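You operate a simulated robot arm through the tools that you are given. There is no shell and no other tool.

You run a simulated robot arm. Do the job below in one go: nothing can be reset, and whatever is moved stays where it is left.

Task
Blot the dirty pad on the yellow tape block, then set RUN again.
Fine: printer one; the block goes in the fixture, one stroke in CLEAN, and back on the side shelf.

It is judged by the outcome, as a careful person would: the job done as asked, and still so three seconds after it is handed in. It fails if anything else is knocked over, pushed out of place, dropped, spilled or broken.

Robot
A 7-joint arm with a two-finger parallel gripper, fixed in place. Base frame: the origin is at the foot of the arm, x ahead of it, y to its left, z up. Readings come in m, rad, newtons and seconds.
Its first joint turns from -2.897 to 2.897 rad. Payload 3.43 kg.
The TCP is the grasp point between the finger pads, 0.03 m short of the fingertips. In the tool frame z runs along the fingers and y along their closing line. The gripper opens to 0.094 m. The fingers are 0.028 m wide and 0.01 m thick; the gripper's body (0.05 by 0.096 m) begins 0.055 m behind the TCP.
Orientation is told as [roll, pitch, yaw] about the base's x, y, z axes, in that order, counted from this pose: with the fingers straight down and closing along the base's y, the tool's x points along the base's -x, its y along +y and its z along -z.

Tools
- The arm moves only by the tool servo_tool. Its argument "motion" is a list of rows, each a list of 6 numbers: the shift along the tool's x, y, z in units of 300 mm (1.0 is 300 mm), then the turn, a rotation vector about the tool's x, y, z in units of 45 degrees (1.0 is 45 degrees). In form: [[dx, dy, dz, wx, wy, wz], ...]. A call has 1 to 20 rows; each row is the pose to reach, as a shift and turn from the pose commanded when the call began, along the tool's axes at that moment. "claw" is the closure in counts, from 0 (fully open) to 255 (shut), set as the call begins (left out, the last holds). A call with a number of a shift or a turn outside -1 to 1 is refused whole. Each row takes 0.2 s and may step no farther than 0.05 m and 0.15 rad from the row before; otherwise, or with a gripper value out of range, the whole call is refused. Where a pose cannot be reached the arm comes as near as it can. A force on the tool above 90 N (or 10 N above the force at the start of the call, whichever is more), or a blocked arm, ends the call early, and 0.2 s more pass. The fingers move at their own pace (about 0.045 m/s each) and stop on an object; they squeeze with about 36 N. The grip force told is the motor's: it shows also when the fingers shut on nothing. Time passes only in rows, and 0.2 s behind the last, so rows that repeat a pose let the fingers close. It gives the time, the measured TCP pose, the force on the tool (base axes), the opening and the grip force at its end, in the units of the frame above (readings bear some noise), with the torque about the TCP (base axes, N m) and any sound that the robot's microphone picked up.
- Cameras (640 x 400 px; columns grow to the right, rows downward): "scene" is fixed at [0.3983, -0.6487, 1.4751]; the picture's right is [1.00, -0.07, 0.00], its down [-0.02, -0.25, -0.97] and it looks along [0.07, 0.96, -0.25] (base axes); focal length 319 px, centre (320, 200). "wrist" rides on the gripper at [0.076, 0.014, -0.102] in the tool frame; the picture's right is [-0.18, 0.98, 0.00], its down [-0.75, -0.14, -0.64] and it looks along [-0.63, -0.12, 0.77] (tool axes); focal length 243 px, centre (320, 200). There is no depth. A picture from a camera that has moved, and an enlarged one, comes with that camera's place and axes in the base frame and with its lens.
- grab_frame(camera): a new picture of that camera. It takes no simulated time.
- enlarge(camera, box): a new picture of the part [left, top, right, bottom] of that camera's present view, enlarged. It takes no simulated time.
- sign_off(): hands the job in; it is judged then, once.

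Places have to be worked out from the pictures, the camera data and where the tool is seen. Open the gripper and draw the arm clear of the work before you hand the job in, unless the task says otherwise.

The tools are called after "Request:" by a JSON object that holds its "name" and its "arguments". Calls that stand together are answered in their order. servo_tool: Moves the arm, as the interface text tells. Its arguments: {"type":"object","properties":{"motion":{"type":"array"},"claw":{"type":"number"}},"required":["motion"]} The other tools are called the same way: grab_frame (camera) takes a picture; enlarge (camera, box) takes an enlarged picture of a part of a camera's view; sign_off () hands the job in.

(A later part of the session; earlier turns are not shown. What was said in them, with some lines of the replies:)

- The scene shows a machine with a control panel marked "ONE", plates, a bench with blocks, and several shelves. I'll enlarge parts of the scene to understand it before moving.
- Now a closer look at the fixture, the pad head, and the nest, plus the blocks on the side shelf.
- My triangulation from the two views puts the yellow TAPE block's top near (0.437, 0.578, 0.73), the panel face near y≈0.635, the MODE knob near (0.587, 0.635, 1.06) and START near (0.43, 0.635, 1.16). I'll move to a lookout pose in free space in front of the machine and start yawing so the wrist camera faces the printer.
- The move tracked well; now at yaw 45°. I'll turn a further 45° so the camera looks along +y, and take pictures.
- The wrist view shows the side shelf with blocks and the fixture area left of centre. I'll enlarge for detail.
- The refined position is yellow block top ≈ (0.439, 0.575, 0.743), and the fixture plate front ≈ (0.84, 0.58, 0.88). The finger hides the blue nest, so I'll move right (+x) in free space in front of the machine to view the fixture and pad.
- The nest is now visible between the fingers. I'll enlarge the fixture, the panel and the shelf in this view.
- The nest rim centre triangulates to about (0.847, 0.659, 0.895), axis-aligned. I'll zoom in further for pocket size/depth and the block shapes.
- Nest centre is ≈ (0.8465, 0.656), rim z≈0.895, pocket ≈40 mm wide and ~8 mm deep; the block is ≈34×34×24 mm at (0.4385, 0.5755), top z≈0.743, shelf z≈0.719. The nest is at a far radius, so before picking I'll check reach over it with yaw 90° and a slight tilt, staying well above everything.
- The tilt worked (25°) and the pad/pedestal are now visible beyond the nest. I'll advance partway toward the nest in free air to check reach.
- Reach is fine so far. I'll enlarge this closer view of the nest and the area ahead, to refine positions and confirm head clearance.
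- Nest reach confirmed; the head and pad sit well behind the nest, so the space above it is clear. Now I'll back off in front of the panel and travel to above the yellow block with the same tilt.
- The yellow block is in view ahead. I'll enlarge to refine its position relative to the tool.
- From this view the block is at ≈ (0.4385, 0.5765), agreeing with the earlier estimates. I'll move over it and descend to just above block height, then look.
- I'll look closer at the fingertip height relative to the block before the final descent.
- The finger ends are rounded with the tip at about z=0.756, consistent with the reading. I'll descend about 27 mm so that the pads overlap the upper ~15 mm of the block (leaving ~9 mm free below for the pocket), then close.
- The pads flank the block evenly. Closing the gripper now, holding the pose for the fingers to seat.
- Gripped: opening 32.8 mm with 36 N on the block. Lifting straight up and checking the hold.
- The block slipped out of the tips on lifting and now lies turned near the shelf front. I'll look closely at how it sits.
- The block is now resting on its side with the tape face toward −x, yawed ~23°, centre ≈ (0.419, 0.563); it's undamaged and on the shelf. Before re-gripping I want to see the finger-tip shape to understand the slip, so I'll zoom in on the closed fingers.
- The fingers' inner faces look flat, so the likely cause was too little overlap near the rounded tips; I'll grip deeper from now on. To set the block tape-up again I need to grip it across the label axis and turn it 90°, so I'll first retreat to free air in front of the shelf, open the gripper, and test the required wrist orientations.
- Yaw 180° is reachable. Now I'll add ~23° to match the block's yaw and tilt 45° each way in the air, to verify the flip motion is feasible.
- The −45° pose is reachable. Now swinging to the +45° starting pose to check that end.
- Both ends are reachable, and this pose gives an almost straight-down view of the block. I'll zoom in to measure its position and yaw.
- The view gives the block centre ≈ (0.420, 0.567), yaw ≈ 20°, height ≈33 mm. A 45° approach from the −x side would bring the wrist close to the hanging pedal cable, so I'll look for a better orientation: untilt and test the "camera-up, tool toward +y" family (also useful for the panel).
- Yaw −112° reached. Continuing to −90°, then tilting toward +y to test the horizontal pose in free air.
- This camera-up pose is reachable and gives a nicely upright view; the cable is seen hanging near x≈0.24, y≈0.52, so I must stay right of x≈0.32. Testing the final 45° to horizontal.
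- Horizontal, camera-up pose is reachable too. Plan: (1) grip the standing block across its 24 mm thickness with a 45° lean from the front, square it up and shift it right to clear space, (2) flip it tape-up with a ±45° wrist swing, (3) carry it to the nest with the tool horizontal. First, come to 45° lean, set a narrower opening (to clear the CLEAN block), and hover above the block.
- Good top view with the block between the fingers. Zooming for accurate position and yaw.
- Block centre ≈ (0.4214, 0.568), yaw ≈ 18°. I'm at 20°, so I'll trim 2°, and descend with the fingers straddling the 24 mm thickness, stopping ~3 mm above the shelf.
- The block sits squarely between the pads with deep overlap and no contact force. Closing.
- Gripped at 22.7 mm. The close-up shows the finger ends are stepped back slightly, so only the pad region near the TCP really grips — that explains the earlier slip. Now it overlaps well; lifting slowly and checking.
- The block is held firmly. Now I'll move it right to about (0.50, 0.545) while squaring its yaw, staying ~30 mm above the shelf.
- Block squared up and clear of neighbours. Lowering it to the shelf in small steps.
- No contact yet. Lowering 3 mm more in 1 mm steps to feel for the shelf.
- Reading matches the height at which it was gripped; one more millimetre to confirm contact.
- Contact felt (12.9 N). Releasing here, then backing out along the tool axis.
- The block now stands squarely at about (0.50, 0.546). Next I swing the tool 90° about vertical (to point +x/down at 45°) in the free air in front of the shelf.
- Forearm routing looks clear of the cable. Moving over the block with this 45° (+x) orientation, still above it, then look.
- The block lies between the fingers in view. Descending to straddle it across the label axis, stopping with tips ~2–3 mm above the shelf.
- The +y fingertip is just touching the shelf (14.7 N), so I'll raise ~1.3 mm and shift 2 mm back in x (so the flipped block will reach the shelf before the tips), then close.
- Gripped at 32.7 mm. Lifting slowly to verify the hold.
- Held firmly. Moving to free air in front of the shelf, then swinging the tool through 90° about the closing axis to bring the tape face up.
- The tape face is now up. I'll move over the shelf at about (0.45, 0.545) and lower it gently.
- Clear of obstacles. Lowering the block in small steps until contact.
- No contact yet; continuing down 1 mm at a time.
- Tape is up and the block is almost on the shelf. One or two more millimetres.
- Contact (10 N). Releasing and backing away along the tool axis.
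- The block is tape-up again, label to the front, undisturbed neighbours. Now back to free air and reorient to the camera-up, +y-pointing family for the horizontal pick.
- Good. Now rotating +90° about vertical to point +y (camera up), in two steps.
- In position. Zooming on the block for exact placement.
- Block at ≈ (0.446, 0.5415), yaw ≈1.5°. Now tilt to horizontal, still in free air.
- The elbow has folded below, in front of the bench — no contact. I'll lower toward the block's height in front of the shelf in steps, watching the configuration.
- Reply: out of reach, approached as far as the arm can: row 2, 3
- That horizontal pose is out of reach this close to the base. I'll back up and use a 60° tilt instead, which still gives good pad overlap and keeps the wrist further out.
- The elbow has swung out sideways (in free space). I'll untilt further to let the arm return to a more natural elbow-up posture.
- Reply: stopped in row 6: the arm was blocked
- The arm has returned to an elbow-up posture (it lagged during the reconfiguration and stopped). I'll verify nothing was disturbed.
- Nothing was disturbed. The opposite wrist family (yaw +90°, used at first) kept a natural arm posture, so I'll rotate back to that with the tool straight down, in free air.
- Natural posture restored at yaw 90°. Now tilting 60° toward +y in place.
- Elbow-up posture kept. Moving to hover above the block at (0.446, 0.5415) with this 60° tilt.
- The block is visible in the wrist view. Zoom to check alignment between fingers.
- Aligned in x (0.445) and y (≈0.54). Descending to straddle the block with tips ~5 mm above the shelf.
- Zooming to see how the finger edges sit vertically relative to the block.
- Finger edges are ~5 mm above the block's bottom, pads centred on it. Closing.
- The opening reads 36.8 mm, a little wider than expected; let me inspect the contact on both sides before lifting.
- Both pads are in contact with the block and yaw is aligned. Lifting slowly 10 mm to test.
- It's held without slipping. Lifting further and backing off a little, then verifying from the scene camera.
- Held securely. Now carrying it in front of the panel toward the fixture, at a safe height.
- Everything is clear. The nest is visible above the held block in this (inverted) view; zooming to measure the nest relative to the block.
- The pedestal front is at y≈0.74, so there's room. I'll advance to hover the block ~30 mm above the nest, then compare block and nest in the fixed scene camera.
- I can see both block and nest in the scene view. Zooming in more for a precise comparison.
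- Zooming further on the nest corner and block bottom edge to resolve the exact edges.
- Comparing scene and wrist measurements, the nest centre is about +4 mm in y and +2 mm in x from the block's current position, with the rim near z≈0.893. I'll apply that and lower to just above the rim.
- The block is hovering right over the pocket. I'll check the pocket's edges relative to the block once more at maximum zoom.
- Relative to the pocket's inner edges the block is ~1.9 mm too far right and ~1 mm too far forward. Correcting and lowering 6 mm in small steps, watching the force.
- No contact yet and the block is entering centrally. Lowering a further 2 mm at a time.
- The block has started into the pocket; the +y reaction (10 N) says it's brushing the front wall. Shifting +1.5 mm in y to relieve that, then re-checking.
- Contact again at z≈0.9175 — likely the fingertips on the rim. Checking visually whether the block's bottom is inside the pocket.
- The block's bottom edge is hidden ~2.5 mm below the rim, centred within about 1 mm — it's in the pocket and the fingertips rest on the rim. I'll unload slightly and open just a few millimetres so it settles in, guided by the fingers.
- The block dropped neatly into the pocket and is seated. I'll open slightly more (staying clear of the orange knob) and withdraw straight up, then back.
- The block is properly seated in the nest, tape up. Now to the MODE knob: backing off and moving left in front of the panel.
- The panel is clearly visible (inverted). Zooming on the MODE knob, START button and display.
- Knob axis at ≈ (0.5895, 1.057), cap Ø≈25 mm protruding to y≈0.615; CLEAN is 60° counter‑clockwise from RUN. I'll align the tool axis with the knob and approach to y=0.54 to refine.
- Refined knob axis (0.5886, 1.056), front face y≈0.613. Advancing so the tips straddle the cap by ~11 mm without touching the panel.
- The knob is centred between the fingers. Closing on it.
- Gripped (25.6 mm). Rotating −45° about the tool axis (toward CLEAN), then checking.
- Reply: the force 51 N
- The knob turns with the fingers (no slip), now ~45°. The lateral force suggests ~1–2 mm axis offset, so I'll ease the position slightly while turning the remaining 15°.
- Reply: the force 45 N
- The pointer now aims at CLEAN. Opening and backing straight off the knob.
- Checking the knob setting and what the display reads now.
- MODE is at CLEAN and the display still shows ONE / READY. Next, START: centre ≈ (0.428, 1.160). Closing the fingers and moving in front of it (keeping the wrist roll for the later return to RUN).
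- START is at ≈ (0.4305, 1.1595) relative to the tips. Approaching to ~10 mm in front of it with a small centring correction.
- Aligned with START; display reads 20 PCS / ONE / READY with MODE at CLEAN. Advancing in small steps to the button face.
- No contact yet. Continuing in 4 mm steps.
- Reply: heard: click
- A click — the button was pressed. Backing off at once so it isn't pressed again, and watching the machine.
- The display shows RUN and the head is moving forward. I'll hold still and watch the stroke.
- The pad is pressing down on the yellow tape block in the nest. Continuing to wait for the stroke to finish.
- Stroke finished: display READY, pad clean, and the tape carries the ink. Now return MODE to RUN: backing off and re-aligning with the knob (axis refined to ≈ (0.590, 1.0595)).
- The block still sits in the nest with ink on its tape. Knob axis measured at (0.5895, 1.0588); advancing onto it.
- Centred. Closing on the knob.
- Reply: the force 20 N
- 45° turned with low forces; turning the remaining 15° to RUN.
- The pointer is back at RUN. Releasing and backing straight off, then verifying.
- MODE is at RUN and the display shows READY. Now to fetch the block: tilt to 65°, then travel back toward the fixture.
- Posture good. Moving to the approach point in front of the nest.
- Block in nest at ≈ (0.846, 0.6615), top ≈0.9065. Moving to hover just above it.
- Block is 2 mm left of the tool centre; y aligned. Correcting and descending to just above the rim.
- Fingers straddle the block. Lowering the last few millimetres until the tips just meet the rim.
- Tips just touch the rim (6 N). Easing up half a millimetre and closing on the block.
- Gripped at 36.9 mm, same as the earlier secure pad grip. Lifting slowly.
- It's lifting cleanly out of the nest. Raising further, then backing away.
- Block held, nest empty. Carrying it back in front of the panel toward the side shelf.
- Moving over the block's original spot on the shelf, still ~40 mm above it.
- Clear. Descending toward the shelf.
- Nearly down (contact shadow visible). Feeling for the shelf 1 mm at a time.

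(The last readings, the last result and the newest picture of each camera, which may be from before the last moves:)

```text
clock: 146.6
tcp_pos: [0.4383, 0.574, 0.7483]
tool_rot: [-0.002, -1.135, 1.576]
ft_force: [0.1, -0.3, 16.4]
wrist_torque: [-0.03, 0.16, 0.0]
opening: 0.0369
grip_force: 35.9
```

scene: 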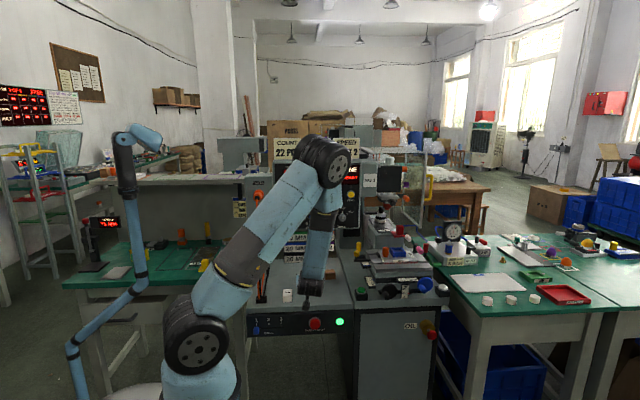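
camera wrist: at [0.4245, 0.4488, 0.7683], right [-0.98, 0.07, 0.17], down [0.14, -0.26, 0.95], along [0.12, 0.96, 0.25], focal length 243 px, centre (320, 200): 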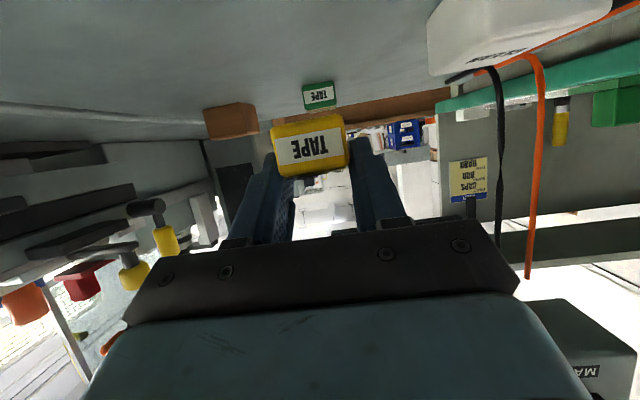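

Block is on the shelf (16 N contact). Easing off slightly, opening, and checking it stays put.

Request:
{"name": "servo_tool", "arguments": {"motion": [[-0.0025, 0, -0.0012, 0, 0, 0], [-0.0025, 0, -0.0012, 0, 0, 0]]}}

Request:
{"name": "servo_tool", "arguments": {"motion": [[0, 0, 0, 0, 0, 0], [0, 0, 0, 0, 0, 0], [0, 0, 0, 0, 0, 0], [0, 0, 0, 0, 0, 0]], "claw": 95}}

Request:
{"name": "enlarge", "arguments": {"camera": "wrist", "box": [230, 80, 430, 220]}}

```text
clock: 147.2
tcp_pos: [0.438, 0.5733, 0.7491]
tool_rot: [0.001, -1.133, 1.575]
ft_force: [1.9, 0.8, 8.1]
wrist_torque: [0.03, 0.01, -0.01]
opening: 0.0363
grip_force: 36.0
```

```text
clock: 148.2
tcp_pos: [0.4385, 0.5736, 0.7487]
tool_rot: [-0.001, -1.131, 1.575]
ft_force: [0.3, -0.1, -0.2]
wrist_torque: [0.02, 0.0, 0.03]
opening: 0.0587
grip_force: 0.1
```

```text
2.86 times, centred on (330, 150) of wrist
camera zoom: at [0.4232, 0.4476, 0.7241], right [-0.98, 0.07, 0.17], down [0.14, -0.26, 0.95], along [0.11, 0.96, 0.25], focal length 693 px, centre (291, 343)
```

zoom: 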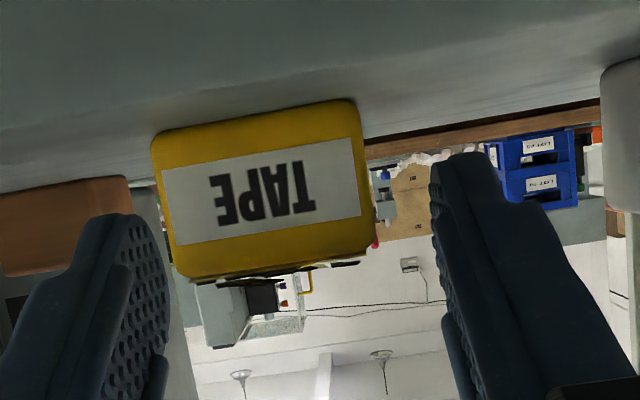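

The block stands still on the shelf with the fingers clear on both sides. Backing out along the tool axis.

Request:
{"name": "servo_tool", "arguments": {"motion": [[0, 0, -0.08, 0, 0, 0], [0, 0, -0.2, 0, 0, 0], [0, 0, -0.33, 0, 0, 0], [0, 0, -0.46, 0, 0, 0]]}}

Request:
{"name": "grab_frame", "arguments": {"camera": "scene"}}

Request:
{"name": "enlarge", "arguments": {"camera": "scene", "box": [270, 240, 360, 310]}}

Request:
{"name": "grab_frame", "arguments": {"camera": "wrist"}}

```text
clock: 149.2
tcp_pos: [0.4379, 0.4488, 0.8063]
tool_rot: [0.002, -1.133, 1.574]
ft_force: [0.4, -0.3, 0.5]
wrist_torque: [0.02, -0.01, -0.03]
opening: 0.0588
grip_force: 0.0
```

```text
taken
```

scene: 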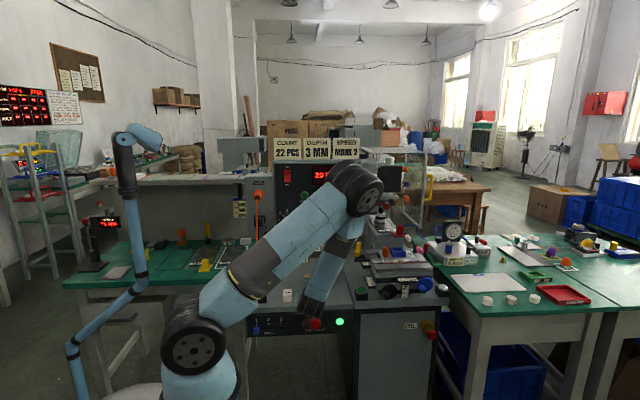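

```text
5.71 times, centred on (315, 275) of scene
camera zoom: at [0.3983, -0.6487, 1.4751], right [1.0, -0.07, 0.0], down [-0.02, -0.25, -0.97], along [0.07, 0.96, -0.25], focal length 1822 px, centre (349, -229)
```

zoom: 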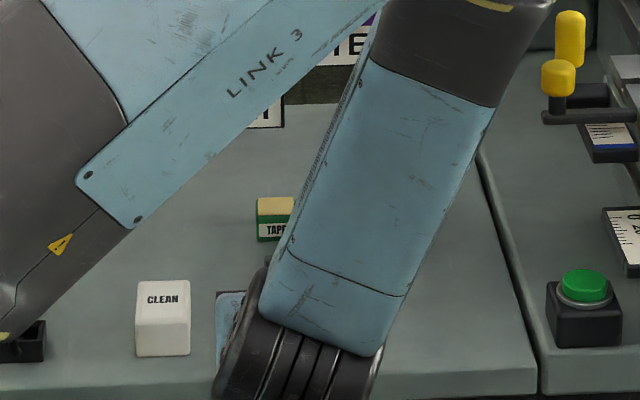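

```text
taken
camera wrist: at [0.4234, 0.3228, 0.7816], right [-0.98, 0.07, 0.17], down [0.14, -0.26, 0.95], along [0.11, 0.96, 0.25], focal length 243 px, centre (320, 200)
```

wrist: 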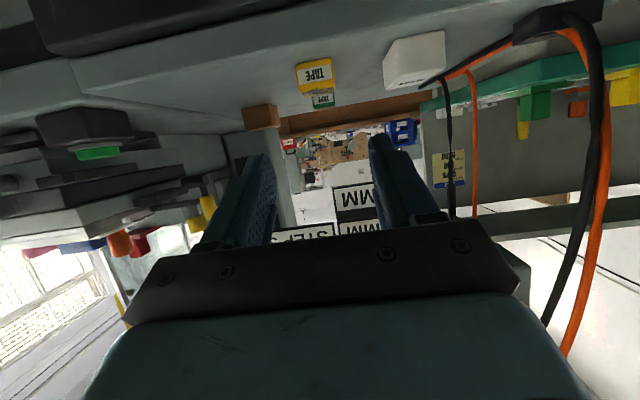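

The block is left on the shelf. Raising the arm clear of the work and untilting.

Request:
{"name": "servo_tool", "arguments": {"motion": [[-0.12, -0.005, -0.067, 0, 0, 0], [-0.24, -0.01, -0.134, 0, 0, 0], [-0.36, -0.015, -0.2, 0, 0, 0], [-0.48, -0.02, -0.267, 0, 0, 0], [-0.6, -0.025, -0.334, 0, 0, 0], [-0.72, -0.03, -0.4, 0, 0, 0], [-0.847, -0.033, -0.47, 0, 0, 0]]}}

Request:
{"name": "servo_tool", "arguments": {"motion": [[0, 0, 0, 0, 0.17, 0], [0, 0, 0, 0, 0.34, 0], [0, 0, 0, 0, 0.51, 0], [0, 0, 0, 0, 0.68, 0], [0, 0, 0, 0, 0.85, 0], [0, 0, 0, 0, 1, 0]], "claw": 0}}

Request:
{"name": "grab_frame", "arguments": {"camera": "scene"}}

Request:
{"name": "grab_frame", "arguments": {"camera": "wrist"}}

```text
clock: 150.8
tcp_pos: [0.4494, 0.427, 1.0979]
tool_rot: [0.002, -1.133, 1.572]
ft_force: [0.5, 0.7, 0.1]
wrist_torque: [0.03, 0.05, 0.06]
opening: 0.0588
grip_force: 0.0
```

```text
clock: 152.2
tcp_pos: [0.4651, 0.4162, 1.0952]
tool_rot: [-0.001, -0.347, 1.535]
ft_force: [-4.1, 3.6, 0.3]
wrist_torque: [-0.3, -0.31, -0.11]
opening: 0.0941
grip_force: 0.0
```

```text
taken
```

scene: 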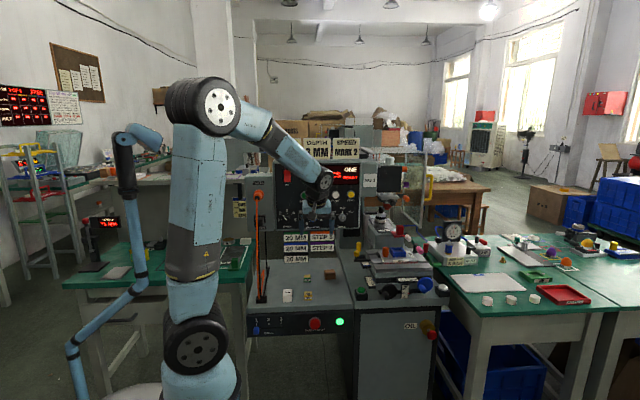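

```text
taken
camera wrist: at [0.4463, 0.3095, 1.1674], right [-0.98, 0.21, 0.06], down [0.16, 0.49, 0.86], along [0.15, 0.85, -0.51], focal length 243 px, centre (320, 200)
```

wrist: 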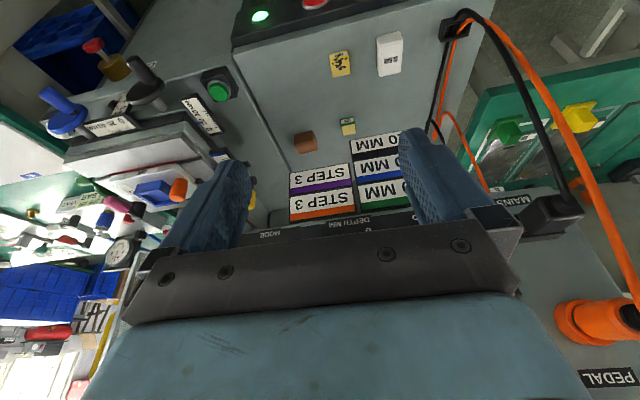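

The block is back on the shelf, tape up. Let the arm settle and retreat further from the panel, then check everything.

Request:
{"name": "servo_tool", "arguments": {"motion": [[0, 0, 0, 0, 0, 0], [0, 0, 0, 0, 0, 0]]}}

Request:
{"name": "servo_tool", "arguments": {"motion": [[0.06, 0.08, -0.08, 0, 0, 0], [0.12, 0.17, -0.16, 0, 0, 0], [0.18, 0.26, -0.24, 0, 0, 0], [0.22, 0.36, -0.34, 0, 0, 0], [0.22, 0.48, -0.42, 0, 0, 0]]}}

Request:
{"name": "grab_frame", "arguments": {"camera": "scene"}}

Request:
{"name": "enlarge", "arguments": {"camera": "scene", "box": [240, 130, 370, 240]}}

Request:
{"name": "enlarge", "arguments": {"camera": "scene", "box": [240, 225, 370, 340]}}

Request:
{"name": "enlarge", "arguments": {"camera": "scene", "box": [345, 150, 475, 310]}}

```text
clock: 152.8
tcp_pos: [0.4495, 0.4276, 1.0966]
tool_rot: [-0.001, -0.347, 1.574]
ft_force: [0.4, 1.1, 0.8]
wrist_torque: [-0.01, 0.01, 0.02]
opening: 0.094
grip_force: 0.1
```

```text
clock: 154.0
tcp_pos: [0.3053, 0.3233, 1.1947]
tool_rot: [0.001, -0.346, 1.574]
ft_force: [1.4, -0.2, 0.2]
wrist_torque: [0.01, 0.08, 0.03]
opening: 0.094
grip_force: 0.1
```

```text
taken
```

scene: 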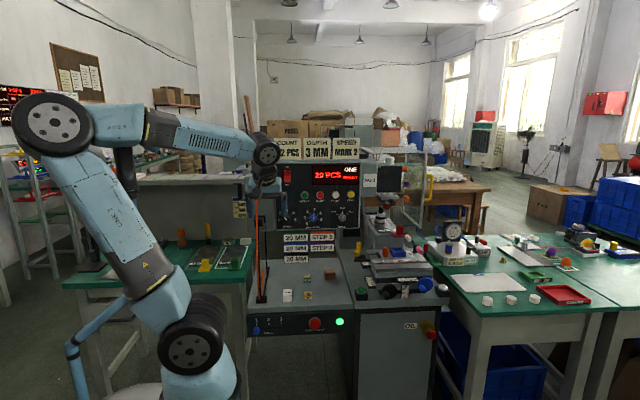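

```text
3.64 times, centred on (305, 185) of scene
camera zoom: at [0.3983, -0.6487, 1.4751], right [1.0, -0.07, 0.0], down [-0.02, -0.25, -0.97], along [0.07, 0.96, -0.25], focal length 1159 px, centre (374, 254)
```

zoom: 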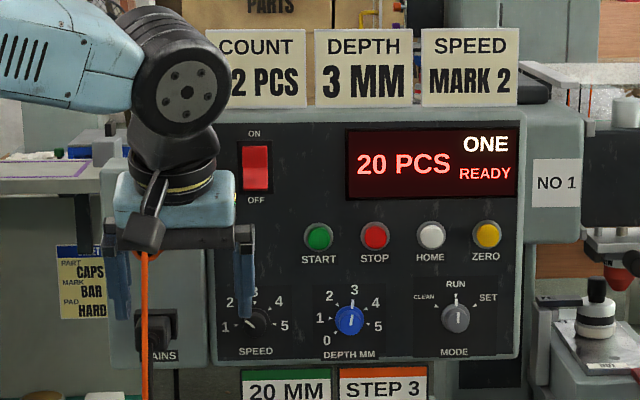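

```text
3.48 times, centred on (305, 282) of scene
camera zoom: at [0.3983, -0.6487, 1.4751], right [1.0, -0.07, 0.0], down [-0.02, -0.25, -0.97], along [0.07, 0.96, -0.25], focal length 1109 px, centre (372, -87)
```

zoom: 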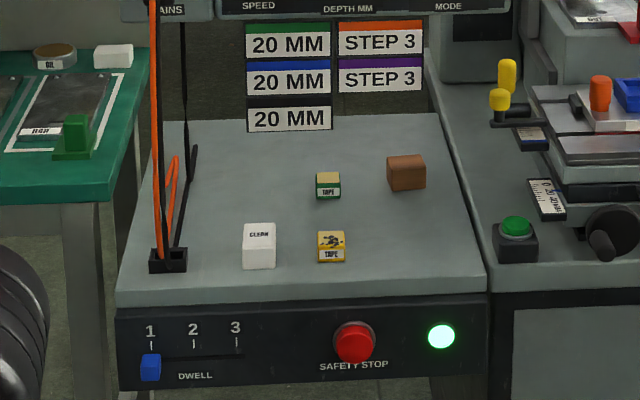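

```text
2.50 times, centred on (410, 230) of scene
camera zoom: at [0.3983, -0.6487, 1.4751], right [1.0, -0.07, 0.0], down [-0.02, -0.25, -0.97], along [0.07, 0.96, -0.25], focal length 797 px, centre (95, 125)
```

zoom: 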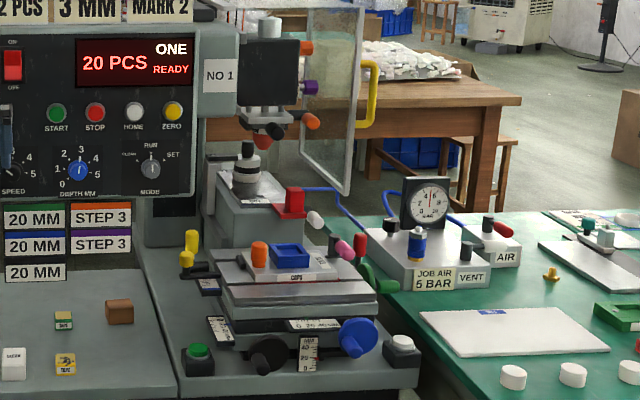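

All checks out: the pad was blotted in one CLEAN stroke, and MODE is back at RUN with the display showing READY and 20 PCS unchanged. The yellow tape block is back on the side shelf in its original spot, tape up, and the nest is empty. The neighbouring items are in place. The gripper is open and clear, so I'm handing in.

Request:
{"name": "sign_off", "arguments": {}}

```text
The job is handed in.
```

The pad on printer one has been blotted on the yellow tape block with one stroke in CLEAN, and MODE is set back to RUN. The pad looks clean, the tape carries the ink marks, and the display reads 20 PCS, ONE, READY, the same count as before.

- **A slip on the way:** On the first pick-up the yellow block slipped out of the fingertips and tipped onto its side on the shelf. I re-gripped it, turned it tape-up again and carried on. It touched nothing else and showed no damage.
- **Seating in the fixture:** The block went the last few millimetres into the fixture by dropping from the fingers. It sat level, and the pad came down on the tape.
- **Final state:** The yellow block is back at its original spot on the side shelf, tape up. The fixture is empty, and the other blocks, knobs and settings look unchanged in the last pictures. The gripper is open and clear of the work.
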